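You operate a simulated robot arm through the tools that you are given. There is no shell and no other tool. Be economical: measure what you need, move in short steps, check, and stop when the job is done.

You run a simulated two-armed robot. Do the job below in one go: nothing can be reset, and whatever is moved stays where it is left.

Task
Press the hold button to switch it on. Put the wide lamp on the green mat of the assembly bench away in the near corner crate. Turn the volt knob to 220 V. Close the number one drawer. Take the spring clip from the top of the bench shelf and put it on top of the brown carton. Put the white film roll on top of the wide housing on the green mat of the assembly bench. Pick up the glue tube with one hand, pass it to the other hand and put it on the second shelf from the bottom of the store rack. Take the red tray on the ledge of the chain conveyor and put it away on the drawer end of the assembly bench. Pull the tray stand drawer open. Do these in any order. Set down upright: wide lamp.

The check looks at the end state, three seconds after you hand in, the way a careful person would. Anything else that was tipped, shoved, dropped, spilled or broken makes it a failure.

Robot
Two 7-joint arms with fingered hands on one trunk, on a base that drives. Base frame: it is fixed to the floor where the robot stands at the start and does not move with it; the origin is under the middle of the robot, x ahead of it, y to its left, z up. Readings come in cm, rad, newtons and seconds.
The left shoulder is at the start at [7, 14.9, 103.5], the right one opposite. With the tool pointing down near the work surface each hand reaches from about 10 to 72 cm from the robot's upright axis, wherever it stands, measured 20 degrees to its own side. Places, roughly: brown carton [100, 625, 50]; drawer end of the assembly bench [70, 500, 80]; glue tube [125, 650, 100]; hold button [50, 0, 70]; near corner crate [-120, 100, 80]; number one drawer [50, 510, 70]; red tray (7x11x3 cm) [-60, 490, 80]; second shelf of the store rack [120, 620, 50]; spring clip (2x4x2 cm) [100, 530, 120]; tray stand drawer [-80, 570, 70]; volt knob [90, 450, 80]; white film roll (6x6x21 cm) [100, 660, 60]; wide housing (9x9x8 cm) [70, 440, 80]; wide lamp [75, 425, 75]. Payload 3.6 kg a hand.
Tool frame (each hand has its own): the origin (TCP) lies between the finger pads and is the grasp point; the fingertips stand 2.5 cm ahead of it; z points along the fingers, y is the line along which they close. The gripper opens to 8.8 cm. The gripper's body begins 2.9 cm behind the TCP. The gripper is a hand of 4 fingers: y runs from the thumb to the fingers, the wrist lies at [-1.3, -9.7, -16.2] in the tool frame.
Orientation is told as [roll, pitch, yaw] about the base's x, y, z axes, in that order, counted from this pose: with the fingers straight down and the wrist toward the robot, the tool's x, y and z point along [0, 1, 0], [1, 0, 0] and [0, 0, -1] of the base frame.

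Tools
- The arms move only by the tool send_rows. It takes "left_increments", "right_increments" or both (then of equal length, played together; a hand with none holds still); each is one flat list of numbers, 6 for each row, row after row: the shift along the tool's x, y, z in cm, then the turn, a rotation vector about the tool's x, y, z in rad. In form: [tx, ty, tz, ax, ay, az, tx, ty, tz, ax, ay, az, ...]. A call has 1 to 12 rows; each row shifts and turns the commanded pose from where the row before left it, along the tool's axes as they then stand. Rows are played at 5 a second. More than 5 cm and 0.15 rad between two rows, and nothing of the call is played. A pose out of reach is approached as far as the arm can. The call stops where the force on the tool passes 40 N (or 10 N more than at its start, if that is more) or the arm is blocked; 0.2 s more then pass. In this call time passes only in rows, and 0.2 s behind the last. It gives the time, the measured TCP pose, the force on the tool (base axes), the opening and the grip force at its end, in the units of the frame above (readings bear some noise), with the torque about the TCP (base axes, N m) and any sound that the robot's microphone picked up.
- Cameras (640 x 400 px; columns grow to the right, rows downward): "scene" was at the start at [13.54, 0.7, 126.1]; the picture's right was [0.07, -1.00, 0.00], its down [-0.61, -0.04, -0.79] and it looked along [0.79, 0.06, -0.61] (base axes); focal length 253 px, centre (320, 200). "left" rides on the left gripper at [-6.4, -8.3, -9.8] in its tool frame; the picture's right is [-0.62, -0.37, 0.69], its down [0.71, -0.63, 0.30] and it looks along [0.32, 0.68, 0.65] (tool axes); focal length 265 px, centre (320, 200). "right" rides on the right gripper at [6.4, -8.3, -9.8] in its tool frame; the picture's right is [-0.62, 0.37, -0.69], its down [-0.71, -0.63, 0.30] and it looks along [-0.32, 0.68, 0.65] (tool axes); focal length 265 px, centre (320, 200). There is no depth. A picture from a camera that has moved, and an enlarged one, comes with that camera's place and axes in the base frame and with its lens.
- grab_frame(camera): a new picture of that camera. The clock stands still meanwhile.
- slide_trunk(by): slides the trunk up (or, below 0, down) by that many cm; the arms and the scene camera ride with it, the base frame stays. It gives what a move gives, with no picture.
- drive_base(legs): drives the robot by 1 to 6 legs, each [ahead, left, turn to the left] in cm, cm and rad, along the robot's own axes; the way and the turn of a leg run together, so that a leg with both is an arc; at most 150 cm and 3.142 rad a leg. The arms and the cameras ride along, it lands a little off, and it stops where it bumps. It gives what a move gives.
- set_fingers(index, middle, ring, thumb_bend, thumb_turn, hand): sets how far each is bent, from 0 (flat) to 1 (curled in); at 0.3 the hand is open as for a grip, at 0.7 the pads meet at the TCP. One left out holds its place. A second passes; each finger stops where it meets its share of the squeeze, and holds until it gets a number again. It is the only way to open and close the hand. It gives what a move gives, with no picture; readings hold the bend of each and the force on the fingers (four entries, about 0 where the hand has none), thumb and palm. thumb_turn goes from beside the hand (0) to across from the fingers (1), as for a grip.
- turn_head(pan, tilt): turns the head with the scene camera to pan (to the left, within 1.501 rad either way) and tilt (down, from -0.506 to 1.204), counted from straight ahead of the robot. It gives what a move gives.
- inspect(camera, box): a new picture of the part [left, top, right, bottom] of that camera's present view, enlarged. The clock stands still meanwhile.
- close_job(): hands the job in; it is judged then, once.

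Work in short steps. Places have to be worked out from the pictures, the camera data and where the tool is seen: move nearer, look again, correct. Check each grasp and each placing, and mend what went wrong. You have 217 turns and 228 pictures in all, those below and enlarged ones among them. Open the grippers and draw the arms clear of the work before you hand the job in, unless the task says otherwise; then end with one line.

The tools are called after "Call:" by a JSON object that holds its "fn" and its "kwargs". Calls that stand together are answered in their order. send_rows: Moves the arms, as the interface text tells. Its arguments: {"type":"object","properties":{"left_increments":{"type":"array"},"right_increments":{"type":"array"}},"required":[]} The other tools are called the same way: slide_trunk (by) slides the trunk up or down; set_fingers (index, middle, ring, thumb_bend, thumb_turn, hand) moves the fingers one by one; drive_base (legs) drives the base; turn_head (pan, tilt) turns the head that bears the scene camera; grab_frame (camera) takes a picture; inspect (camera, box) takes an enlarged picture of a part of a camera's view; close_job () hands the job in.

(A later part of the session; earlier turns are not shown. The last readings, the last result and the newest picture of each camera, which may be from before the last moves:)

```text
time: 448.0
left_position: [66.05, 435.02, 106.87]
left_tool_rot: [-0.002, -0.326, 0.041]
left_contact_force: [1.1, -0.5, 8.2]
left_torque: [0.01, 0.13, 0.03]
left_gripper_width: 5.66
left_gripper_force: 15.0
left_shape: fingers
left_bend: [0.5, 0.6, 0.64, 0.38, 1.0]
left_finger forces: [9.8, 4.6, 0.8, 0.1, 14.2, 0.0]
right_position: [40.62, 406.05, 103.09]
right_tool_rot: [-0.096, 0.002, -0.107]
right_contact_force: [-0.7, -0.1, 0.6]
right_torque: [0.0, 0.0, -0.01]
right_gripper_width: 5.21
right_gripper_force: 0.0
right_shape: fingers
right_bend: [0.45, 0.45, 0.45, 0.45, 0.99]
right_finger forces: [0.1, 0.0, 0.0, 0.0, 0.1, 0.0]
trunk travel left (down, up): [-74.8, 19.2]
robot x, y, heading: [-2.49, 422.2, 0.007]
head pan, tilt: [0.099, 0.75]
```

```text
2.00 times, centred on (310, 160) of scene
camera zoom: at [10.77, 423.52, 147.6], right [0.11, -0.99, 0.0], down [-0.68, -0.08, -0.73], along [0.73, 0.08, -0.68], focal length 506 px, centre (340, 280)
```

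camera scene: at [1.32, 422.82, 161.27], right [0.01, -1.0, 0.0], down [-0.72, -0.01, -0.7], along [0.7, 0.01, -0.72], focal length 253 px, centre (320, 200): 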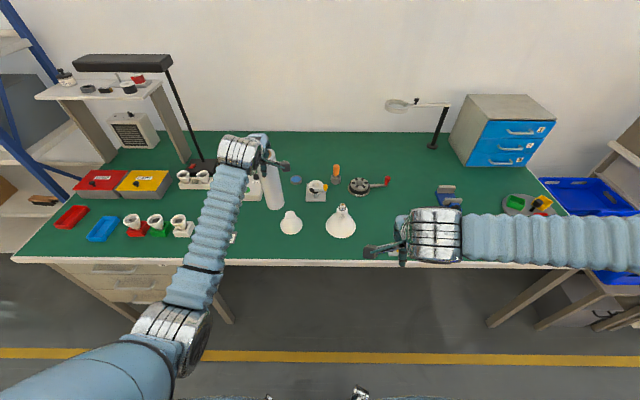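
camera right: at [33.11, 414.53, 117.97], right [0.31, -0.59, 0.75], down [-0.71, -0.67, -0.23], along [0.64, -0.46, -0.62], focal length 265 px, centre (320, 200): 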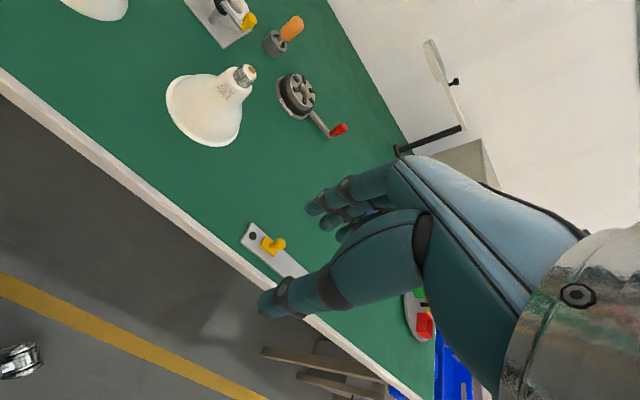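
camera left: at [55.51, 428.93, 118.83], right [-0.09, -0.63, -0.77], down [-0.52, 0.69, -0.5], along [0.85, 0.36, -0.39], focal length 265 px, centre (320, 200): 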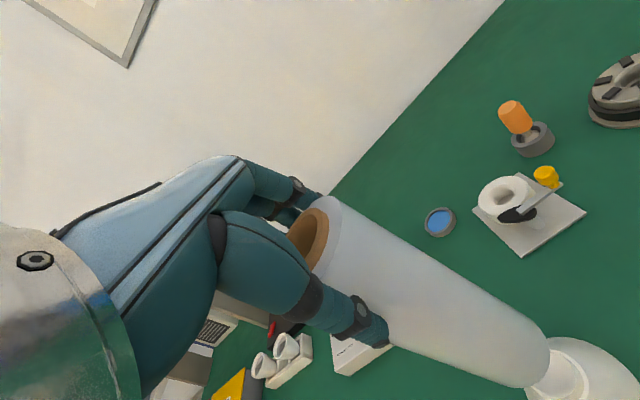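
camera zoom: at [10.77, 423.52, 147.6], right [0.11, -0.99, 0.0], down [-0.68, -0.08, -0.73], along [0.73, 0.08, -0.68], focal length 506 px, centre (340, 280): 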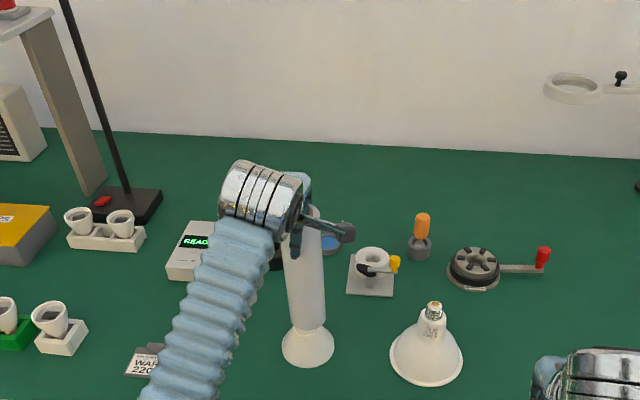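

Zoom on the junction to judge fore-aft centring.

Call:
{"fn": "inspect", "kwargs": {"camera": "scene", "box": [280, 195, 340, 245]}}

```text
8.00 times, centred on (310, 220) of scene
camera zoom: at [10.77, 423.52, 147.6], right [0.11, -0.99, 0.0], down [-0.68, -0.08, -0.73], along [0.73, 0.08, -0.68], focal length 2023 px, centre (400, 40)
```

zoom: 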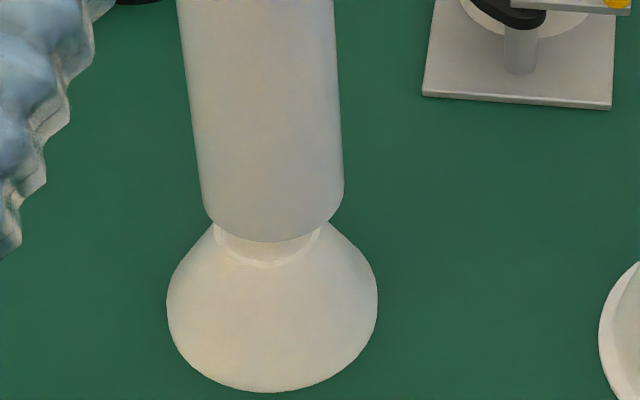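

Centred within ~0.3 cm and vertical within ~1°. Ease the load and release.

Call:
{"fn": "slide_trunk", "kwargs": {"by": 0.2}}

Call:
{"fn": "set_fingers", "kwargs": {"hand": "left", "index": 0.3, "middle": 0.3, "ring": 0.3, "thumb_bend": 0.25}}

Call:
{"fn": "inspect", "kwargs": {"camera": "scene", "box": [230, 60, 390, 260]}}

Call:
{"fn": "grab_frame", "kwargs": {"camera": "left"}}

```text
time: 448.5
left_position: [65.95, 435.25, 106.82]
left_tool_rot: [-0.004, -0.32, 0.042]
left_contact_force: [0.3, -0.6, 5.7]
left_torque: [0.0, 0.06, 0.02]
left_gripper_width: 5.66
left_gripper_force: 14.0
left_shape: fingers
left_bend: [0.5, 0.6, 0.64, 0.38, 1.0]
left_finger forces: [9.4, 4.6, 0.9, 0.1, 13.6, 0.1]
right_position: [40.66, 406.12, 103.16]
right_tool_rot: [-0.096, 0.0, -0.109]
right_contact_force: [0.0, 0.1, -0.3]
right_torque: [-0.02, -0.01, -0.01]
right_gripper_width: 5.23
right_gripper_force: 0.1
right_shape: fingers
right_bend: [0.45, 0.45, 0.45, 0.45, 0.99]
right_finger forces: [0.0, 0.1, 0.1, 0.0, 0.0, 0.0]
trunk travel left (down, up): [-75.0, 19.0]
robot x, y, heading: [-2.18, 422.48, 0.018]
head pan, tilt: [0.099, 0.75]
```

```text
time: 449.5
left_position: [66.11, 435.31, 106.71]
left_tool_rot: [-0.004, -0.32, 0.042]
left_contact_force: [0.1, -0.1, -0.1]
left_torque: [-0.04, 0.03, 0.01]
left_gripper_width: 8.78
left_gripper_force: 0.0
left_shape: fingers
left_bend: [0.3, 0.3, 0.3, 0.25, 0.97]
left_finger forces: [0.1, 0.0, 0.0, 0.1, 0.1, 0.1]
right_position: [40.77, 406.13, 103.3]
right_tool_rot: [-0.096, 0.002, -0.109]
right_contact_force: [-0.7, -0.2, -0.4]
right_torque: [0.0, 0.0, 0.02]
right_gripper_width: 5.2
right_gripper_force: 0.0
right_shape: fingers
right_bend: [0.45, 0.45, 0.45, 0.45, 0.99]
right_finger forces: [0.0, 0.0, 0.0, 0.1, 0.2, 0.0]
trunk travel left (down, up): [-75.0, 19.0]
robot x, y, heading: [-2.46, 422.67, 0.014]
head pan, tilt: [0.099, 0.75]
```

```text
2.00 times, centred on (310, 160) of scene
camera zoom: at [10.95, 423.59, 147.77], right [0.11, -0.99, 0.0], down [-0.68, -0.08, -0.73], along [0.73, 0.08, -0.68], focal length 506 px, centre (340, 280)
```

zoom: 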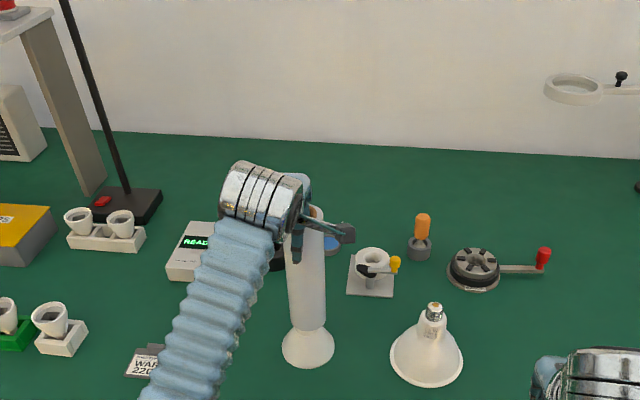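

```text
59 pictures are left
camera left: at [55.4, 428.44, 113.59], right [-0.11, -0.63, -0.77], down [-0.53, 0.69, -0.49], along [0.84, 0.36, -0.41], focal length 265 px, centre (320, 200)
```

left: 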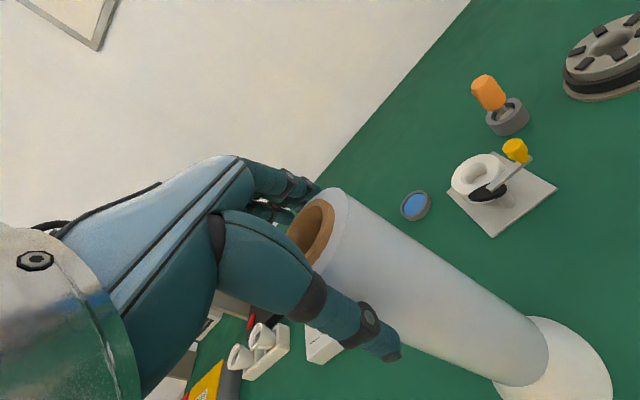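

The roll stands on its own. Raise straight up to clear it.

Call:
{"fn": "slide_trunk", "kwargs": {"by": 14}}

Call:
{"fn": "grab_frame", "kwargs": {"camera": "scene"}}

```text
time: 451.1
left_position: [65.99, 435.18, 120.75]
left_tool_rot: [-0.003, -0.319, 0.042]
left_contact_force: [0.9, -0.7, 0.7]
left_torque: [0.03, 0.0, 0.0]
left_gripper_width: 8.78
left_gripper_force: 0.1
left_shape: fingers
left_bend: [0.3, 0.3, 0.3, 0.25, 0.97]
left_finger forces: [0.0, 0.0, 0.1, 0.0, 0.0, 0.0]
right_position: [40.66, 406.22, 117.23]
right_tool_rot: [-0.096, 0.001, -0.109]
right_contact_force: [0.1, 0.1, -0.2]
right_torque: [-0.03, -0.01, -0.02]
right_gripper_width: 5.19
right_gripper_force: 0.0
right_shape: fingers
right_bend: [0.45, 0.45, 0.45, 0.45, 0.99]
right_finger forces: [0.0, 0.0, 0.0, 0.1, 0.0, 0.0]
trunk travel left (down, up): [-89.0, 5.0]
robot x, y, heading: [-2.2, 422.73, 0.013]
head pan, tilt: [0.099, 0.75]
```

```text
58 pictures are left
camera scene: at [10.93, 423.57, 161.77], right [0.11, -0.99, 0.0], down [-0.68, -0.08, -0.73], along [0.73, 0.08, -0.68], focal length 253 px, centre (320, 200)
```

scene: 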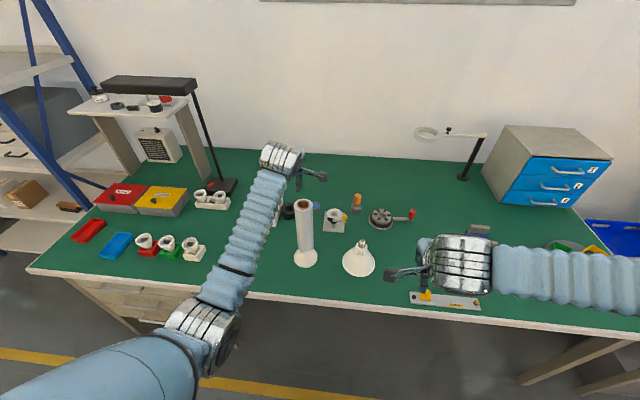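

Film roll is in place. Next the tray stand drawer: strafe up the aisle to y≈574 and turn about.

Call:
{"fn": "drive_base", "kwargs": {"legs": [[-4, 0, 0], [0, 150, 0], [8, 0, 0], [0, 0, 3.12]]}}

Call:
{"fn": "slide_trunk", "kwargs": {"by": -30}}

Call:
{"fn": "turn_head", "kwargs": {"pan": 0, "tilt": 0.65}}

Call:
{"fn": "grab_frame", "kwargs": {"camera": "scene"}}

```text
time: 491.7
left_position: [-68.57, 560.42, 120.8]
left_tool_rot: [-0.004, -0.321, -3.131]
left_contact_force: [0.1, 0.4, -0.2]
left_torque: [0.02, -0.05, 0.02]
left_gripper_width: 8.79
left_gripper_force: 0.1
left_shape: fingers
left_bend: [0.3, 0.3, 0.3, 0.25, 0.97]
left_finger forces: [0.0, 0.1, 0.0, 0.0, 0.0, 0.0]
right_position: [-42.21, 588.64, 117.31]
right_tool_rot: [-0.098, 0.0, 3.003]
right_contact_force: [0.1, -0.6, 0.4]
right_torque: [-0.02, 0.01, -0.01]
right_gripper_width: 5.22
right_gripper_force: 0.1
right_shape: fingers
right_bend: [0.45, 0.45, 0.45, 0.45, 0.99]
right_finger forces: [0.1, 0.1, 0.1, 0.1, 0.0, 0.1]
trunk travel left (down, up): [-89.0, 5.0]
robot x, y, heading: [0.32, 570.75, 3.124]
head pan, tilt: [0.099, 0.75]
```

```text
time: 494.7
left_position: [-68.69, 560.55, 90.83]
left_tool_rot: [-0.004, -0.321, -3.132]
left_contact_force: [-0.4, 0.6, 0.0]
left_torque: [0.02, 0.01, -0.04]
left_gripper_width: 8.8
left_gripper_force: 0.0
left_shape: fingers
left_bend: [0.3, 0.3, 0.3, 0.25, 0.97]
left_finger forces: [0.1, 0.0, 0.1, 0.0, 0.0, 0.0]
right_position: [-42.39, 588.79, 87.24]
right_tool_rot: [-0.097, 0.0, 3.001]
right_contact_force: [0.1, 0.6, -1.3]
right_torque: [-0.02, -0.02, -0.02]
right_gripper_width: 5.23
right_gripper_force: 0.2
right_shape: fingers
right_bend: [0.45, 0.45, 0.45, 0.45, 0.99]
right_finger forces: [0.0, 0.0, 0.1, 0.1, 0.0, 0.1]
trunk travel left (down, up): [-59.0, 35.0]
robot x, y, heading: [-0.1, 571.31, 3.123]
head pan, tilt: [0.099, 0.75]
```

```text
time: 495.4
left_position: [-68.54, 560.59, 90.76]
left_tool_rot: [-0.005, -0.322, -3.132]
left_contact_force: [-0.5, 0.2, -0.4]
left_torque: [0.01, -0.01, -0.02]
left_gripper_width: 8.8
left_gripper_force: 0.0
left_shape: fingers
left_bend: [0.3, 0.3, 0.3, 0.25, 0.97]
left_finger forces: [0.1, 0.0, 0.1, 0.1, 0.1, 0.0]
right_position: [-42.38, 588.94, 87.11]
right_tool_rot: [-0.096, 0.001, 3.002]
right_contact_force: [0.3, 1.0, 0.2]
right_torque: [0.04, -0.02, -0.04]
right_gripper_width: 5.21
right_gripper_force: 0.2
right_shape: fingers
right_bend: [0.45, 0.45, 0.45, 0.45, 0.99]
right_finger forces: [0.0, 0.0, 0.1, 0.0, 0.0, 0.1]
trunk travel left (down, up): [-59.0, 35.0]
robot x, y, heading: [0.18, 571.0, 3.119]
head pan, tilt: [0.0, 0.649]
```

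```text
57 pictures are left
camera scene: at [-13.59, 571.44, 132.64], right [0.02, 1.0, 0.0], down [0.6, -0.01, -0.8], along [-0.8, 0.01, -0.6], focal length 253 px, centre (320, 200)
```

scene: 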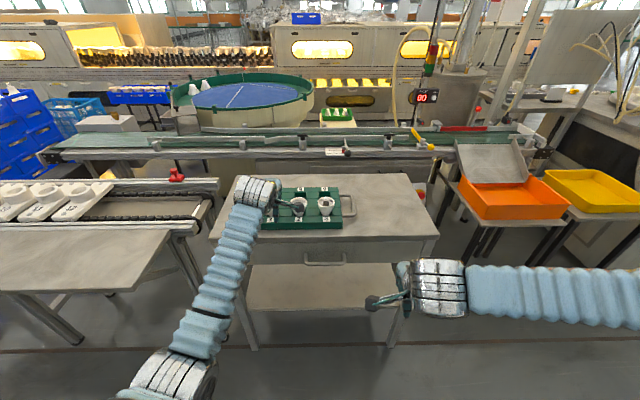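

The left hand hovers over the stand's table without contact; raise and withdraw it. The drawer handle is near [-65.8, 573.7, 70]; bring the right hand toward it.

Call:
{"fn": "send_rows", "kwargs": {"left_increments": [0, 1.27, -3.8, 0, 0, 0, 0, 1.27, -3.8, 0, 0, 0, 0, 1.27, -3.8, 0, 0, 0, 0, -3.56, -1.2, 0, 0, 0, 0, -3.56, -1.2, 0, 0, 0, 0, -3.56, -1.2, 0, 0, 0, 0, -3.56, -1.2, 0, 0, 0], "right_increments": [0, 0, 0, 0, 0, 0, 0, 0, 0, 0, 0, 0, 0, 0, 0, 0, 0, 0, 3.5, 2, 1, 0, 0, 0, 4, 2.3, 1, 0, 0, 0, 4, 2.3, 1, 0, 0, 0, 4, 2.3, 1, 0, 0, 0]}}

Call:
{"fn": "grab_frame", "kwargs": {"camera": "right"}}

Call:
{"fn": "grab_frame", "kwargs": {"camera": "scene"}}

```text
time: 497.0
left_position: [-53.6, 560.54, 102.88]
left_tool_rot: [-0.004, -0.319, -3.13]
left_contact_force: [0.6, -0.8, 0.3]
left_torque: [-0.01, 0.01, -0.01]
left_gripper_width: 8.79
left_gripper_force: 0.0
left_shape: fingers
left_bend: [0.3, 0.3, 0.3, 0.25, 0.97]
left_finger forces: [0.1, 0.0, 0.0, 0.0, 0.0, 0.0]
right_position: [-53.18, 575.0, 81.69]
right_tool_rot: [-0.096, 0.002, 3.001]
right_contact_force: [0.6, -0.6, -0.7]
right_torque: [0.0, 0.0, 0.01]
right_gripper_width: 5.21
right_gripper_force: 0.1
right_shape: fingers
right_bend: [0.45, 0.45, 0.45, 0.45, 0.99]
right_finger forces: [0.2, 0.0, 0.1, 0.1, 0.0, 0.0]
trunk travel left (down, up): [-59.0, 35.0]
robot x, y, heading: [-0.08, 571.07, 3.123]
head pan, tilt: [0.0, 0.649]
```

```text
56 pictures are left
camera right: at [-46.23, 566.66, 91.04], right [-0.29, 0.6, 0.75], down [0.73, 0.65, -0.23], along [-0.62, 0.48, -0.62], focal length 265 px, centre (320, 200)
```

right: 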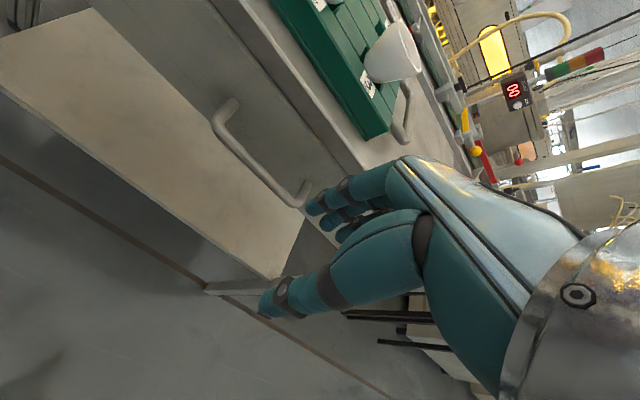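

```text
55 pictures are left
camera scene: at [-13.64, 571.21, 132.64], right [0.02, 1.0, 0.0], down [0.6, -0.01, -0.8], along [-0.8, 0.02, -0.6], focal length 253 px, centre (320, 200)
```

scene: 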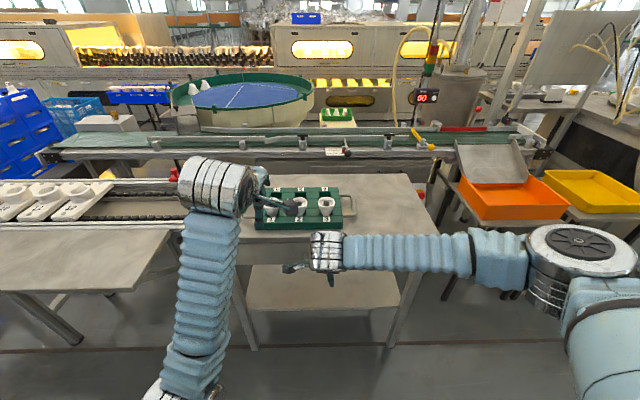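

Handle bar ≈[-65.4, 573.7, 69], table edge at x≈-67 above it. I'll come in tilted 0.7 rad with a 3 cm opening, fingers above-behind the bar.

Call:
{"fn": "set_fingers", "kwargs": {"hand": "right", "index": 0.55, "middle": 0.55, "ring": 0.55, "thumb_bend": 0.5, "thumb_turn": 1}}

Call:
{"fn": "send_rows", "kwargs": {"right_increments": [0, 0, 0, 0, 0.09, 0, 0, 0, 0, 0, 0, -0.12, 0, 0, 0, -0.14, 0, 0, 0, 0, 0, -0.14, 0, 0, 0, 0, 0, -0.14, 0, 0, 0, 0, 0, -0.14, 0, 0, 0, 0, 0, -0.14, 0, 0, 0.6, 0.4, 3.5, 0, 0, 0, 0.6, 0.4, 3.5, 0, 0, 0, 0.1, 0.4, 3.2, 0, 0, 0]}}

Call:
{"fn": "grab_frame", "kwargs": {"camera": "right"}}

Call:
{"fn": "inspect", "kwargs": {"camera": "scene", "box": [250, 210, 410, 310]}}

```text
time: 498.0
left_position: [-53.55, 560.5, 102.74]
left_tool_rot: [-0.004, -0.322, -3.133]
left_contact_force: [0.0, -0.4, 0.1]
left_torque: [0.01, 0.0, 0.02]
left_gripper_width: 8.77
left_gripper_force: 0.0
left_shape: fingers
left_bend: [0.3, 0.3, 0.3, 0.25, 0.97]
left_finger forces: [0.0, 0.0, 0.0, 0.0, 0.0, 0.1]
right_position: [-53.3, 575.19, 81.79]
right_tool_rot: [-0.097, 0.001, 3.004]
right_contact_force: [0.1, -0.1, 0.5]
right_torque: [-0.03, -0.02, 0.01]
right_gripper_width: 3.67
right_gripper_force: 0.0
right_shape: fingers
right_bend: [0.55, 0.55, 0.55, 0.5, 1.0]
right_finger forces: [0.0, 0.0, 0.0, 0.0, 0.0, 0.1]
trunk travel left (down, up): [-59.0, 35.0]
robot x, y, heading: [0.18, 571.24, 3.121]
head pan, tilt: [0.0, 0.649]
```

```text
time: 500.2
left_position: [-53.67, 560.69, 102.76]
left_tool_rot: [-0.004, -0.319, -3.129]
left_contact_force: [-0.1, 0.6, 0.5]
left_torque: [0.0, -0.02, -0.01]
left_gripper_width: 8.83
left_gripper_force: 0.1
left_shape: fingers
left_bend: [0.3, 0.3, 0.3, 0.25, 0.97]
left_finger forces: [0.0, 0.0, 0.0, 0.0, 0.1, 0.0]
right_position: [-60.57, 570.11, 77.5]
right_tool_rot: [-0.009, -0.694, 3.123]
right_contact_force: [-0.4, -0.3, 0.6]
right_torque: [-0.01, -0.02, 0.01]
right_gripper_width: 3.64
right_gripper_force: 0.0
right_shape: fingers
right_bend: [0.55, 0.55, 0.55, 0.5, 1.0]
right_finger forces: [0.0, 0.1, 0.0, 0.0, 0.1, 0.0]
right hand out of reach, approached as far as the arm can: row 7, 8, 9, 10
trunk travel left (down, up): [-59.0, 35.0]
robot x, y, heading: [0.5, 571.13, 3.12]
head pan, tilt: [0.0, 0.649]
```

```text
54 pictures are left
camera right: at [-48.2, 563.39, 79.8], right [0.18, 0.61, 0.77], down [0.31, 0.71, -0.63], along [-0.93, 0.35, -0.06], focal length 265 px, centre (320, 200)
```

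right: 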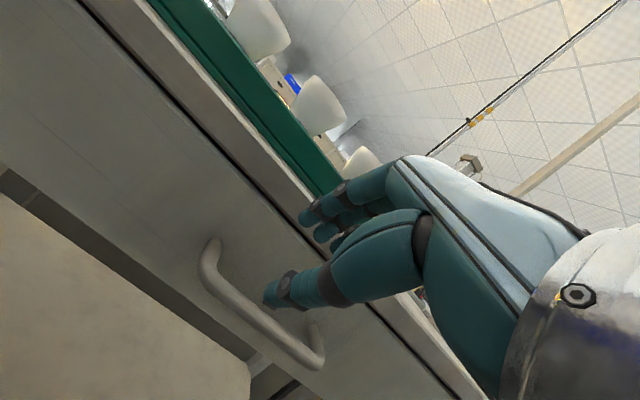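

```text
4.00 times, centred on (330, 260) of scene
camera zoom: at [-13.67, 571.45, 132.63], right [0.02, 1.0, 0.0], down [0.6, -0.01, -0.8], along [-0.8, 0.01, -0.61], focal length 1012 px, centre (280, -40)
```

zoom: 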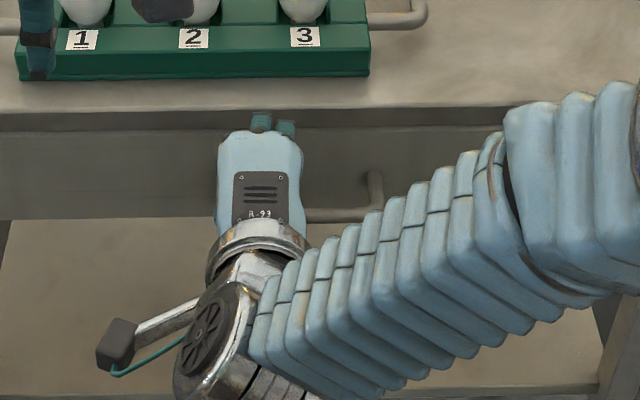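

Right arm is too folded. Back the base 12 cm and lower the trunk 8 cm, then re-approach the bar (≈[-65.2, 574, 69.7]).

Call:
{"fn": "drive_base", "kwargs": {"legs": [[-12, 0, 0]]}}

Call:
{"fn": "slide_trunk", "kwargs": {"by": -8}}

Call:
{"fn": "send_rows", "kwargs": {"right_increments": [-1.8, 3, 0.6, 0, 0, 0, -1.8, 3, 0.6, 0, 0, 0]}}

Call:
{"fn": "grab_frame", "kwargs": {"camera": "right"}}

```text
time: 502.4
left_position: [-41.54, 560.28, 102.83]
left_tool_rot: [-0.007, -0.321, -3.131]
left_contact_force: [0.4, -0.4, -0.3]
left_torque: [0.03, -0.02, 0.01]
left_gripper_width: 8.8
left_gripper_force: 0.0
left_shape: fingers
left_bend: [0.3, 0.3, 0.3, 0.25, 0.97]
left_finger forces: [0.0, 0.0, 0.0, 0.0, 0.0, 0.0]
right_position: [-48.61, 569.82, 77.52]
right_tool_rot: [-0.013, -0.693, 3.124]
right_contact_force: [0.9, 0.2, -0.2]
right_torque: [0.02, 0.0, 0.0]
right_gripper_width: 3.63
right_gripper_force: 0.2
right_shape: fingers
right_bend: [0.55, 0.55, 0.55, 0.5, 1.0]
right_finger forces: [0.0, 0.0, 0.0, 0.0, 0.0, 0.0]
trunk travel left (down, up): [-59.0, 35.0]
robot x, y, heading: [12.21, 570.99, 3.118]
head pan, tilt: [0.0, 0.649]
```

```text
time: 503.5
left_position: [-41.54, 560.45, 94.96]
left_tool_rot: [-0.003, -0.32, -3.132]
left_contact_force: [0.2, -0.1, -0.5]
left_torque: [-0.02, 0.0, 0.0]
left_gripper_width: 8.82
left_gripper_force: 0.0
left_shape: fingers
left_bend: [0.3, 0.3, 0.3, 0.25, 0.97]
left_finger forces: [0.0, 0.0, 0.0, 0.0, 0.0, 0.1]
right_position: [-48.45, 569.89, 69.41]
right_tool_rot: [-0.011, -0.693, 3.12]
right_contact_force: [-0.2, -0.3, -0.1]
right_torque: [0.0, 0.03, 0.01]
right_gripper_width: 3.67
right_gripper_force: 0.0
right_shape: fingers
right_bend: [0.55, 0.55, 0.55, 0.5, 1.0]
right_finger forces: [0.1, 0.0, 0.0, 0.0, 0.0, 0.1]
trunk travel left (down, up): [-51.0, 43.0]
robot x, y, heading: [12.46, 571.27, 3.122]
head pan, tilt: [0.0, 0.649]
```

```text
time: 504.1
left_position: [-41.62, 560.43, 94.95]
left_tool_rot: [-0.004, -0.322, -3.131]
left_contact_force: [1.0, -0.2, 0.4]
left_torque: [0.0, -0.02, 0.03]
left_gripper_width: 8.82
left_gripper_force: 0.0
left_shape: fingers
left_bend: [0.3, 0.3, 0.3, 0.25, 0.97]
left_finger forces: [0.1, 0.0, 0.1, 0.1, 0.1, 0.0]
right_position: [-53.95, 573.05, 72.69]
right_tool_rot: [-0.014, -0.686, 3.117]
right_contact_force: [0.1, 0.4, 1.0]
right_torque: [0.0, -0.01, 0.04]
right_gripper_width: 3.63
right_gripper_force: 0.1
right_shape: fingers
right_bend: [0.55, 0.55, 0.55, 0.5, 1.0]
right_finger forces: [0.0, 0.0, 0.0, 0.0, 0.0, 0.1]
right hand out of reach, approached as far as the arm can: row 2
trunk travel left (down, up): [-51.0, 43.0]
robot x, y, heading: [12.03, 570.95, 3.123]
head pan, tilt: [0.0, 0.649]
```

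```text
52 pictures are left
camera right: at [-41.66, 566.3, 75.05], right [0.17, 0.61, 0.78], down [0.32, 0.71, -0.63], along [-0.93, 0.36, -0.07], focal length 265 px, centre (320, 200)
```

right: 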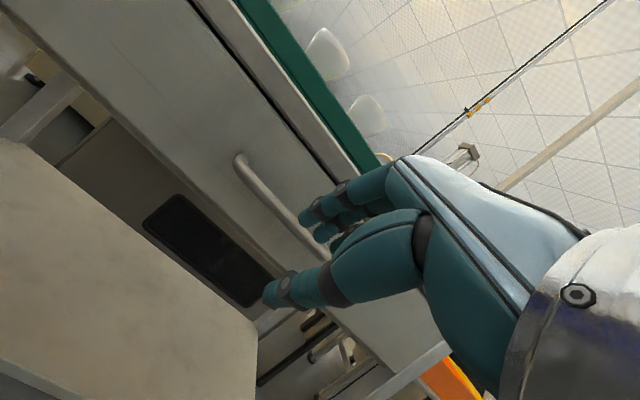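

Fingers will pass over the bar at this height. Drive forward ~10 cm, then lower 2.5 cm to drop the fingers behind it.

Call:
{"fn": "drive_base", "kwargs": {"legs": [[9.8, -0.8, 0]]}}

Call:
{"fn": "grab_frame", "kwargs": {"camera": "right"}}

```text
time: 506.0
left_position: [-51.23, 561.37, 94.9]
left_tool_rot: [-0.004, -0.32, -3.131]
left_contact_force: [-0.9, -0.2, 0.4]
left_torque: [0.03, -0.03, 0.05]
left_gripper_width: 8.81
left_gripper_force: 0.1
left_shape: fingers
left_bend: [0.3, 0.3, 0.3, 0.25, 0.97]
left_finger forces: [0.0, 0.0, 0.0, 0.0, 0.0, 0.0]
right_position: [-63.64, 574.01, 72.74]
right_tool_rot: [-0.014, -0.688, 3.116]
right_contact_force: [0.8, 0.7, -0.1]
right_torque: [-0.03, -0.01, -0.01]
right_gripper_width: 3.68
right_gripper_force: 0.1
right_shape: fingers
right_bend: [0.55, 0.55, 0.55, 0.49, 1.0]
right_finger forces: [0.0, 0.1, 0.1, 0.0, 0.3, 0.1]
trunk travel left (down, up): [-51.0, 43.0]
robot x, y, heading: [2.57, 571.96, 3.116]
head pan, tilt: [0.0, 0.649]
```

```text
51 pictures are left
camera right: at [-51.24, 567.32, 75.07], right [0.18, 0.61, 0.78], down [0.32, 0.71, -0.63], along [-0.93, 0.36, -0.07], focal length 265 px, centre (320, 200)
```

right: 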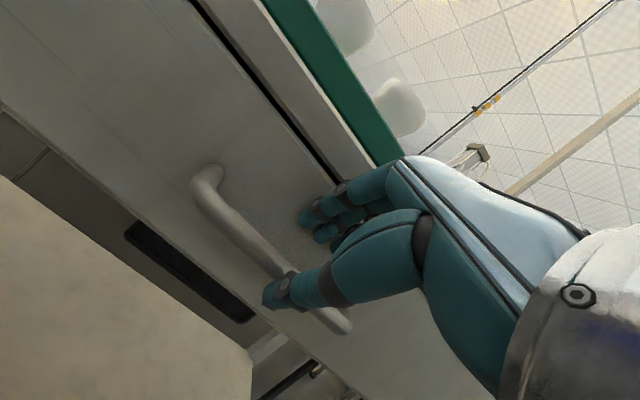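

Bar lies between thumb and fingers. Lower 1.8 cm and close on it.

Call:
{"fn": "slide_trunk", "kwargs": {"by": -1.8}}

Call:
{"fn": "set_fingers", "kwargs": {"hand": "right", "index": 0.75, "middle": 0.75, "ring": 0.75, "thumb_bend": 0.7}}

Call:
{"fn": "grab_frame", "kwargs": {"camera": "right"}}

```text
time: 506.7
left_position: [-51.19, 561.53, 93.05]
left_tool_rot: [-0.002, -0.322, -3.133]
left_contact_force: [0.3, 1.0, 0.7]
left_torque: [0.0, 0.0, -0.01]
left_gripper_width: 8.79
left_gripper_force: 0.0
left_shape: fingers
left_bend: [0.3, 0.3, 0.3, 0.25, 0.97]
left_finger forces: [0.1, 0.0, 0.0, 0.1, 0.0, 0.0]
right_position: [-63.53, 574.07, 70.92]
right_tool_rot: [-0.01, -0.688, 3.114]
right_contact_force: [0.2, 0.3, -0.1]
right_torque: [0.02, -0.01, -0.01]
right_gripper_width: 3.61
right_gripper_force: 0.0
right_shape: fingers
right_bend: [0.55, 0.55, 0.55, 0.5, 1.0]
right_finger forces: [0.1, 0.0, 0.1, 0.0, 0.1, 0.0]
trunk travel left (down, up): [-49.2, 44.8]
robot x, y, heading: [2.26, 571.8, 3.119]
head pan, tilt: [0.0, 0.649]
```

```text
time: 507.7
left_position: [-51.24, 561.48, 93.09]
left_tool_rot: [-0.003, -0.32, -3.134]
left_contact_force: [0.8, -0.8, -0.1]
left_torque: [0.0, 0.02, 0.02]
left_gripper_width: 8.78
left_gripper_force: 0.0
left_shape: fingers
left_bend: [0.3, 0.3, 0.3, 0.25, 0.97]
left_finger forces: [0.1, 0.1, 0.0, 0.0, 0.0, 0.1]
right_position: [-63.64, 574.11, 70.76]
right_tool_rot: [-0.013, -0.687, 3.114]
right_contact_force: [-1.9, -0.8, -5.1]
right_torque: [-0.02, -0.05, 0.1]
right_gripper_width: 0.0
right_gripper_force: 7.3
right_shape: fingers
right_bend: [0.75, 0.74, 0.74, 0.66, 1.0]
right_finger forces: [1.8, 2.3, 4.2, 0.0, 5.5, 0.0]
trunk travel left (down, up): [-49.2, 44.8]
robot x, y, heading: [2.05, 571.96, 3.118]
head pan, tilt: [0.0, 0.649]
```

```text
50 pictures are left
camera right: at [-51.28, 567.35, 73.2], right [0.18, 0.61, 0.78], down [0.32, 0.71, -0.63], along [-0.93, 0.36, -0.07], focal length 265 px, centre (320, 200)
```

right: 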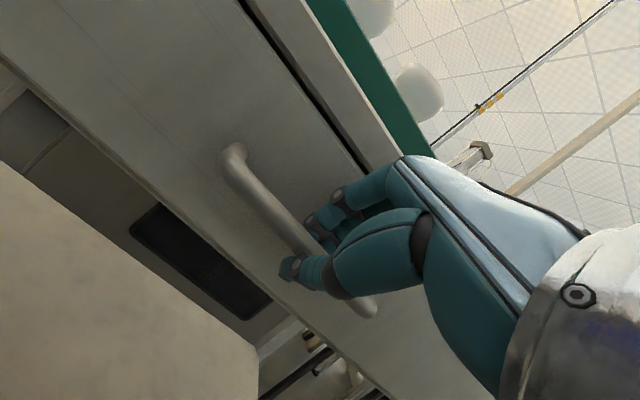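

Bar is gripped by all fingers. Pull by driving back 13 cm.

Call:
{"fn": "drive_base", "kwargs": {"legs": [[-13, 0, 0]]}}

Call:
{"fn": "grab_frame", "kwargs": {"camera": "scene"}}

```text
time: 510.0
left_position: [-38.29, 561.31, 93.16]
left_tool_rot: [-0.005, -0.321, -3.133]
left_contact_force: [0.3, 0.3, -0.5]
left_torque: [0.02, 0.0, -0.02]
left_gripper_width: 8.81
left_gripper_force: 0.0
left_shape: fingers
left_bend: [0.3, 0.3, 0.3, 0.25, 0.97]
left_finger forces: [0.0, 0.0, 0.0, 0.1, 0.0, 0.0]
right_position: [-50.61, 573.94, 70.87]
right_tool_rot: [-0.013, -0.686, 3.115]
right_contact_force: [0.3, 5.5, -4.7]
right_torque: [0.07, -0.02, 0.08]
right_gripper_width: 0.0
right_gripper_force: 5.4
right_shape: fingers
right_bend: [0.75, 0.74, 0.74, 0.65, 1.0]
right_finger forces: [1.0, 1.4, 2.8, 0.0, 6.4, 0.0]
trunk travel left (down, up): [-49.2, 44.8]
robot x, y, heading: [15.86, 571.51, 3.125]
head pan, tilt: [0.0, 0.649]
```

```text
49 pictures are left
camera scene: at [1.98, 572.04, 122.83], right [0.02, 1.0, 0.0], down [0.6, -0.01, -0.8], along [-0.8, 0.02, -0.61], focal length 253 px, centre (320, 200)
```

scene: 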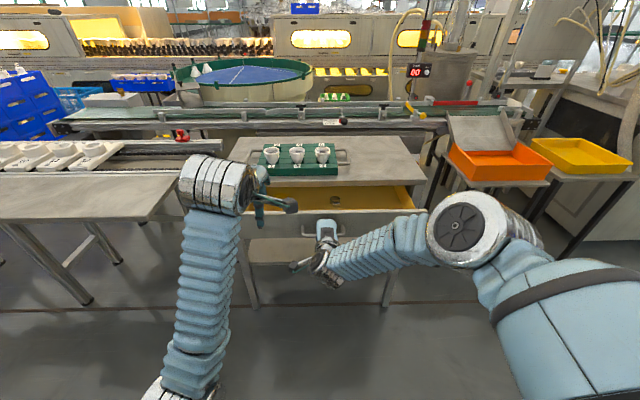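

Drawer is sliding out nicely. Pull 7 cm more.

Call:
{"fn": "drive_base", "kwargs": {"legs": [[-7, 0, 0]]}}

Call:
{"fn": "set_fingers", "kwargs": {"hand": "right", "index": 0.5, "middle": 0.5, "ring": 0.5, "thumb_bend": 0.4}}

Call:
{"fn": "grab_frame", "kwargs": {"camera": "right"}}

```text
time: 511.5
left_position: [-31.49, 560.97, 93.17]
left_tool_rot: [-0.003, -0.322, -3.133]
left_contact_force: [0.7, -0.4, 0.8]
left_torque: [0.0, -0.02, 0.04]
left_gripper_width: 8.83
left_gripper_force: 0.2
left_shape: fingers
left_bend: [0.3, 0.3, 0.3, 0.25, 0.97]
left_finger forces: [0.1, 0.0, 0.0, 0.1, 0.1, 0.0]
right_position: [-43.75, 573.72, 70.88]
right_tool_rot: [-0.012, -0.687, 3.114]
right_contact_force: [1.5, 7.2, -4.4]
right_torque: [0.06, 0.0, 0.08]
right_gripper_width: 0.08
right_gripper_force: 5.9
right_shape: fingers
right_bend: [0.75, 0.74, 0.74, 0.64, 1.0]
right_finger forces: [0.7, 1.2, 2.7, 0.1, 6.7, 0.1]
trunk travel left (down, up): [-49.2, 44.8]
robot x, y, heading: [22.89, 571.14, 3.123]
head pan, tilt: [0.0, 0.649]
```

```text
time: 512.5
left_position: [-31.34, 560.96, 93.12]
left_tool_rot: [-0.005, -0.321, -3.131]
left_contact_force: [0.1, 0.8, 0.4]
left_torque: [0.0, 0.01, 0.0]
left_gripper_width: 8.81
left_gripper_force: 0.1
left_shape: fingers
left_bend: [0.3, 0.3, 0.3, 0.25, 0.97]
left_finger forces: [0.0, 0.0, 0.0, 0.0, 0.0, 0.1]
right_position: [-43.71, 573.63, 70.85]
right_tool_rot: [-0.014, -0.688, 3.115]
right_contact_force: [1.6, 1.1, -0.5]
right_torque: [0.0, 0.0, -0.01]
right_gripper_width: 5.2
right_gripper_force: 0.9
right_shape: fingers
right_bend: [0.5, 0.5, 0.5, 0.4, 0.99]
right_finger forces: [0.6, 0.1, 0.0, 0.0, 0.1, 0.0]
trunk travel left (down, up): [-49.2, 44.8]
robot x, y, heading: [23.09, 571.32, 3.129]
head pan, tilt: [0.0, 0.649]
```

```text
48 pictures are left
camera right: at [-31.43, 566.9, 73.24], right [0.18, 0.61, 0.78], down [0.32, 0.71, -0.63], along [-0.93, 0.36, -0.07], focal length 265 px, centre (320, 200)
```

right: 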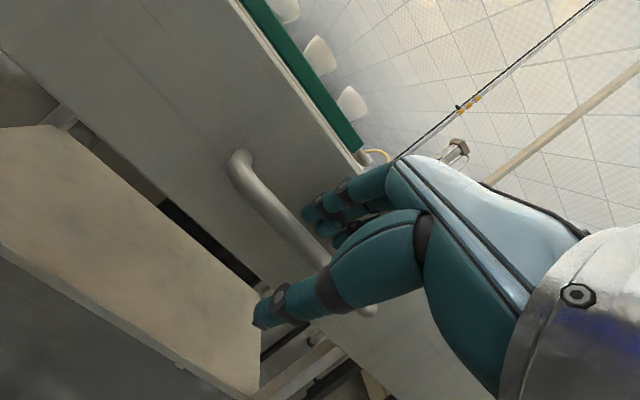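

Drawer is open ~20 cm. Raise clear, then turn around and return along the aisle to the lamp, keeping the hands high.

Call:
{"fn": "slide_trunk", "kwargs": {"by": 40}}

Call:
{"fn": "grab_frame", "kwargs": {"camera": "scene"}}

Call:
{"fn": "slide_trunk", "kwargs": {"by": 4}}

Call:
{"fn": "drive_base", "kwargs": {"legs": [[20, 0, 0], [0, 0, 3.141]]}}

```text
time: 516.4
left_position: [-31.33, 560.99, 133.07]
left_tool_rot: [-0.003, -0.322, -3.131]
left_contact_force: [0.3, -0.6, 0.6]
left_torque: [-0.04, 0.0, 0.01]
left_gripper_width: 8.79
left_gripper_force: 0.1
left_shape: fingers
left_bend: [0.3, 0.3, 0.3, 0.25, 0.97]
left_finger forces: [0.1, 0.0, 0.0, 0.0, 0.0, 0.1]
right_position: [-43.63, 573.64, 110.76]
right_tool_rot: [-0.014, -0.687, 3.115]
right_contact_force: [0.1, 0.3, -0.3]
right_torque: [0.02, 0.0, 0.03]
right_gripper_width: 5.2
right_gripper_force: 0.0
right_shape: fingers
right_bend: [0.5, 0.5, 0.5, 0.4, 0.99]
right_finger forces: [0.0, 0.0, 0.0, 0.0, 0.0, 0.0]
trunk travel left (down, up): [-89.2, 4.8]
robot x, y, heading: [22.92, 571.59, 3.12]
head pan, tilt: [0.0, 0.649]
```

```text
47 pictures are left
camera scene: at [9.25, 571.82, 162.84], right [0.02, 1.0, 0.0], down [0.6, -0.01, -0.8], along [-0.8, 0.02, -0.6], focal length 253 px, centre (320, 200)
```

scene: 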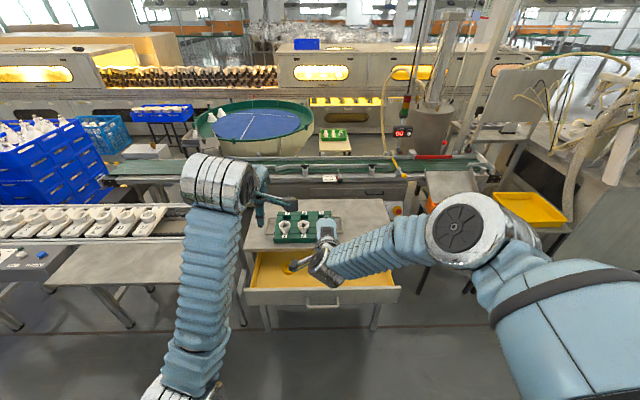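

```text
time: 517.2
left_position: [-31.39, 561.07, 137.04]
left_tool_rot: [-0.004, -0.321, -3.132]
left_contact_force: [-0.3, -0.5, 0.6]
left_torque: [0.0, 0.05, 0.0]
left_gripper_width: 8.8
left_gripper_force: 0.1
left_shape: fingers
left_bend: [0.3, 0.3, 0.3, 0.25, 0.97]
left_finger forces: [0.0, 0.0, 0.0, 0.0, 0.0, 0.0]
right_position: [-43.84, 573.72, 114.83]
right_tool_rot: [-0.014, -0.686, 3.115]
right_contact_force: [-0.7, 0.3, 0.2]
right_torque: [0.0, 0.03, 0.01]
right_gripper_width: 5.17
right_gripper_force: 0.1
right_shape: fingers
right_bend: [0.5, 0.5, 0.5, 0.4, 0.99]
right_finger forces: [0.0, 0.0, 0.0, 0.0, 0.0, 0.0]
trunk travel left (down, up): [-93.2, 0.8]
robot x, y, heading: [23.12, 571.72, 3.125]
head pan, tilt: [0.0, 0.649]
```

```text
time: 540.2
left_position: [57.29, 584.51, 137.04]
left_tool_rot: [-0.001, -0.321, 0.049]
left_contact_force: [-0.7, 0.3, 0.3]
left_torque: [0.0, -0.02, -0.04]
left_gripper_width: 8.8
left_gripper_force: 0.1
left_shape: fingers
left_bend: [0.3, 0.3, 0.3, 0.25, 0.97]
left_finger forces: [0.0, 0.0, 0.0, 0.0, 0.0, 0.0]
right_position: [69.97, 572.09, 114.78]
right_tool_rot: [-0.013, -0.688, 0.01]
right_contact_force: [0.6, 0.0, -0.6]
right_torque: [-0.01, -0.04, 0.02]
right_gripper_width: 5.22
right_gripper_force: 0.1
right_shape: fingers
right_bend: [0.5, 0.5, 0.5, 0.4, 0.99]
right_finger forces: [0.0, 0.0, 0.0, 0.0, 0.0, 0.0]
trunk travel left (down, up): [-93.2, 0.8]
robot x, y, heading: [3.5, 571.63, 0.019]
head pan, tilt: [0.0, 0.649]
```

Drawer confirmed open. Back into the aisle and strafe to the lamp.

Call:
{"fn": "drive_base", "kwargs": {"legs": [[-15, 0, -0.019], [0, -150, 0], [0, -8, 0]]}}

Call:
{"fn": "turn_head", "kwargs": {"pan": 0, "tilt": 0.75}}

Call:
{"fn": "grab_frame", "kwargs": {"camera": "scene"}}

Call:
{"fn": "grab_frame", "kwargs": {"camera": "right"}}

```text
time: 563.0
left_position: [42.08, 423.9, 137.1]
left_tool_rot: [-0.008, -0.321, 0.032]
left_contact_force: [0.4, 0.1, 0.2]
left_torque: [0.0, 0.01, 0.0]
left_gripper_width: 8.82
left_gripper_force: 0.1
left_shape: fingers
left_bend: [0.3, 0.3, 0.3, 0.25, 0.97]
left_finger forces: [0.0, 0.0, 0.0, 0.0, 0.0, 0.0]
right_position: [54.64, 411.21, 114.96]
right_tool_rot: [-0.016, -0.687, -0.006]
right_contact_force: [0.3, -0.4, -0.4]
right_torque: [-0.01, -0.01, -0.01]
right_gripper_width: 5.2
right_gripper_force: 0.1
right_shape: fingers
right_bend: [0.5, 0.5, 0.5, 0.4, 0.99]
right_finger forces: [0.0, 0.0, 0.0, 0.1, 0.0, 0.0]
trunk travel left (down, up): [-93.2, 0.8]
robot x, y, heading: [-12.15, 411.39, 0.004]
head pan, tilt: [0.0, 0.649]
```

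```text
time: 563.7
left_position: [42.18, 423.67, 137.14]
left_tool_rot: [-0.005, -0.32, 0.032]
left_contact_force: [-0.3, -0.4, -0.7]
left_torque: [0.02, 0.0, 0.0]
left_gripper_width: 8.83
left_gripper_force: 0.1
left_shape: fingers
left_bend: [0.3, 0.3, 0.3, 0.25, 0.97]
left_finger forces: [0.0, 0.0, 0.0, 0.0, 0.0, 0.0]
right_position: [54.6, 411.15, 114.89]
right_tool_rot: [-0.016, -0.687, -0.005]
right_contact_force: [-0.7, -0.8, 0.2]
right_torque: [-0.02, 0.03, -0.03]
right_gripper_width: 5.22
right_gripper_force: 0.0
right_shape: fingers
right_bend: [0.5, 0.5, 0.5, 0.4, 0.99]
right_finger forces: [0.0, 0.0, 0.1, 0.1, 0.0, 0.0]
trunk travel left (down, up): [-93.2, 0.8]
robot x, y, heading: [-12.2, 411.63, 0.002]
head pan, tilt: [0.0, 0.75]
```

```text
46 pictures are left
camera scene: at [1.16, 411.86, 165.99], right [0.0, -1.0, 0.0], down [-0.68, 0.0, -0.73], along [0.73, 0.0, -0.68], focal length 253 px, centre (320, 200)
```

scene: 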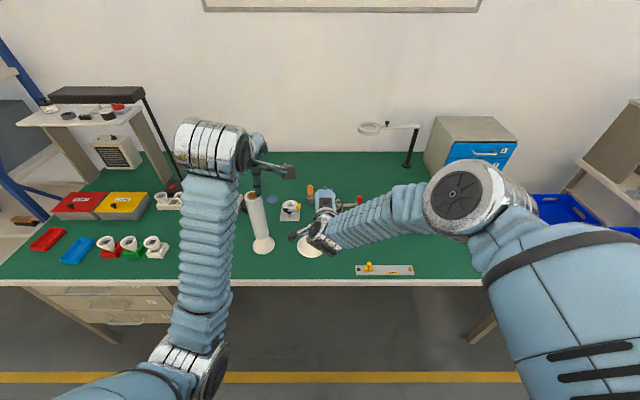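

```text
45 pictures are left
camera right: at [41.95, 418.0, 117.26], right [-0.16, -0.61, 0.78], down [-0.3, -0.72, -0.63], along [0.94, -0.34, -0.07], focal length 265 px, centre (320, 200)
```

right: 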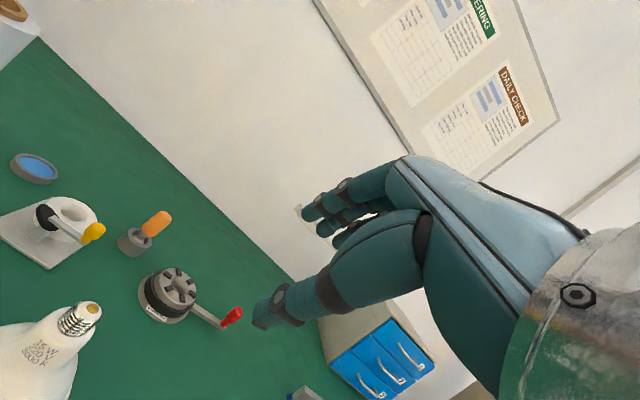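

Straighten the right hand, open it, and position over the lamp (≈[67.2, 414.5], cap top ≈92.5).

Call:
{"fn": "send_rows", "kwargs": {"right_increments": [0, 0, 0, 0.14, 0, 0, 0, 0, 0, 0.14, 0, 0, 0, 0, 0, 0.14, 0, 0, 0, 0, 0, 0.14, 0, 0, 0, 0, 0, 0.127, 0, 0]}}

Call:
{"fn": "set_fingers", "kwargs": {"hand": "right", "index": 0.38, "middle": 0.38, "ring": 0.38, "thumb_bend": 0.38}}

Call:
{"fn": "drive_base", "kwargs": {"legs": [[11, 3.3, 0]]}}

Call:
{"fn": "slide_trunk", "kwargs": {"by": -14}}

Call:
{"fn": "grab_frame", "kwargs": {"camera": "right"}}

Call:
{"fn": "inspect", "kwargs": {"camera": "scene", "box": [240, 140, 400, 260]}}

```text
time: 564.9
left_position: [42.09, 423.43, 137.11]
left_tool_rot: [-0.005, -0.321, 0.032]
left_contact_force: [0.3, -0.1, -0.7]
left_torque: [0.03, -0.03, 0.01]
left_gripper_width: 8.82
left_gripper_force: 0.1
left_shape: fingers
left_bend: [0.3, 0.3, 0.3, 0.25, 0.97]
left_finger forces: [0.0, 0.1, 0.1, 0.1, 0.0, 0.0]
right_position: [54.76, 410.93, 114.83]
right_tool_rot: [-0.009, 0.0, -0.015]
right_contact_force: [0.1, 0.2, 0.7]
right_torque: [0.02, 0.0, 0.0]
right_gripper_width: 5.22
right_gripper_force: 0.1
right_shape: fingers
right_bend: [0.5, 0.5, 0.5, 0.4, 0.99]
right_finger forces: [0.1, 0.1, 0.0, 0.0, 0.1, 0.0]
trunk travel left (down, up): [-93.2, 0.8]
robot x, y, heading: [-12.19, 411.34, 0.002]
head pan, tilt: [0.0, 0.75]
```

```text
time: 565.9
left_position: [41.99, 423.45, 137.15]
left_tool_rot: [-0.004, -0.322, 0.032]
left_contact_force: [-0.1, 0.3, 0.2]
left_torque: [-0.01, -0.03, 0.02]
left_gripper_width: 8.79
left_gripper_force: 0.0
left_shape: fingers
left_bend: [0.3, 0.3, 0.3, 0.25, 0.97]
left_finger forces: [0.0, 0.0, 0.0, 0.0, 0.0, 0.0]
right_position: [54.58, 411.11, 114.88]
right_tool_rot: [-0.011, -0.002, -0.017]
right_contact_force: [0.0, -1.3, 0.4]
right_torque: [0.04, -0.03, 0.0]
right_gripper_width: 6.76
right_gripper_force: 0.0
right_shape: fingers
right_bend: [0.38, 0.38, 0.38, 0.38, 0.99]
right_finger forces: [0.0, 0.0, 0.0, 0.1, 0.1, 0.0]
trunk travel left (down, up): [-93.2, 0.8]
robot x, y, heading: [-12.34, 411.4, 0.002]
head pan, tilt: [0.0, 0.75]
```

```text
time: 568.0
left_position: [53.2, 426.74, 136.97]
left_tool_rot: [-0.004, -0.321, 0.032]
left_contact_force: [-0.9, -0.4, -0.5]
left_torque: [-0.02, 0.0, -0.01]
left_gripper_width: 8.79
left_gripper_force: 0.1
left_shape: fingers
left_bend: [0.3, 0.3, 0.3, 0.25, 0.97]
left_finger forces: [0.0, 0.1, 0.0, 0.1, 0.0, 0.1]
right_position: [65.73, 414.35, 114.91]
right_tool_rot: [-0.011, -0.001, -0.016]
right_contact_force: [0.7, 0.0, -0.7]
right_torque: [-0.01, 0.04, 0.0]
right_gripper_width: 6.73
right_gripper_force: 0.2
right_shape: fingers
right_bend: [0.38, 0.38, 0.38, 0.38, 0.99]
right_finger forces: [0.1, 0.0, 0.0, 0.1, 0.0, 0.0]
trunk travel left (down, up): [-93.2, 0.8]
robot x, y, heading: [-0.81, 414.97, -0.001]
head pan, tilt: [0.0, 0.75]
```

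```text
time: 569.6
left_position: [53.02, 426.82, 123.15]
left_tool_rot: [-0.002, -0.32, 0.033]
left_contact_force: [0.4, 0.0, -0.4]
left_torque: [0.03, -0.01, -0.01]
left_gripper_width: 8.83
left_gripper_force: 0.0
left_shape: fingers
left_bend: [0.3, 0.3, 0.3, 0.25, 0.97]
left_finger forces: [0.0, 0.0, 0.0, 0.1, 0.0, 0.0]
right_position: [65.63, 414.25, 100.99]
right_tool_rot: [-0.01, -0.003, -0.015]
right_contact_force: [0.1, 0.2, 0.1]
right_torque: [0.02, -0.01, -0.01]
right_gripper_width: 6.76
right_gripper_force: 0.2
right_shape: fingers
right_bend: [0.38, 0.38, 0.38, 0.38, 0.99]
right_finger forces: [0.0, 0.0, 0.1, 0.1, 0.1, 0.1]
trunk travel left (down, up): [-79.2, 14.8]
robot x, y, heading: [-0.82, 415.06, -0.003]
head pan, tilt: [0.0, 0.75]
```

```text
44 pictures are left
camera right: at [57.2, 421.14, 110.82], right [0.36, -0.62, 0.7], down [-0.64, -0.71, -0.3], along [0.68, -0.34, -0.65], focal length 265 px, centre (320, 200)
```

right: 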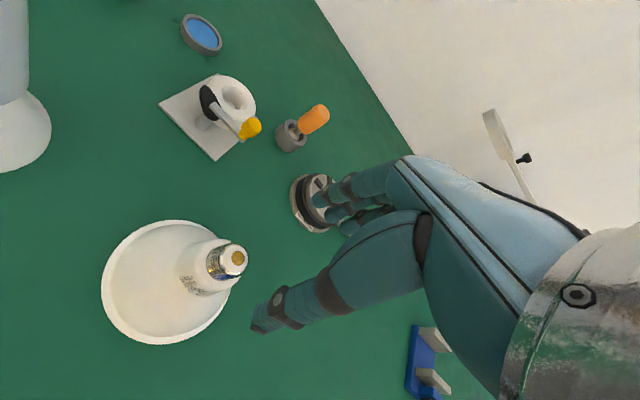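

```text
3.33 times, centred on (320, 200) of scene
camera zoom: at [12.39, 415.06, 151.99], right [0.0, -1.0, 0.0], down [-0.68, 0.0, -0.73], along [0.73, 0.0, -0.68], focal length 843 px, centre (320, 200)
```

zoom: 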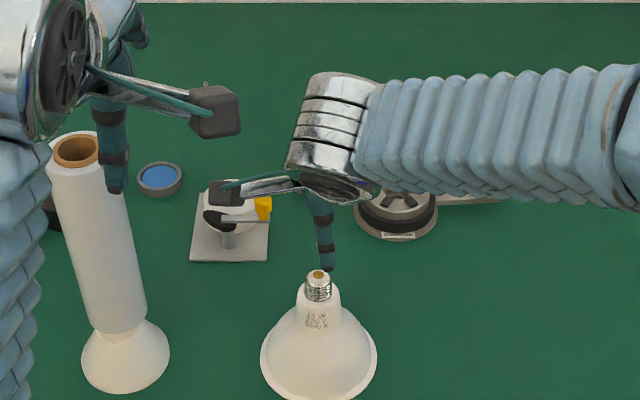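

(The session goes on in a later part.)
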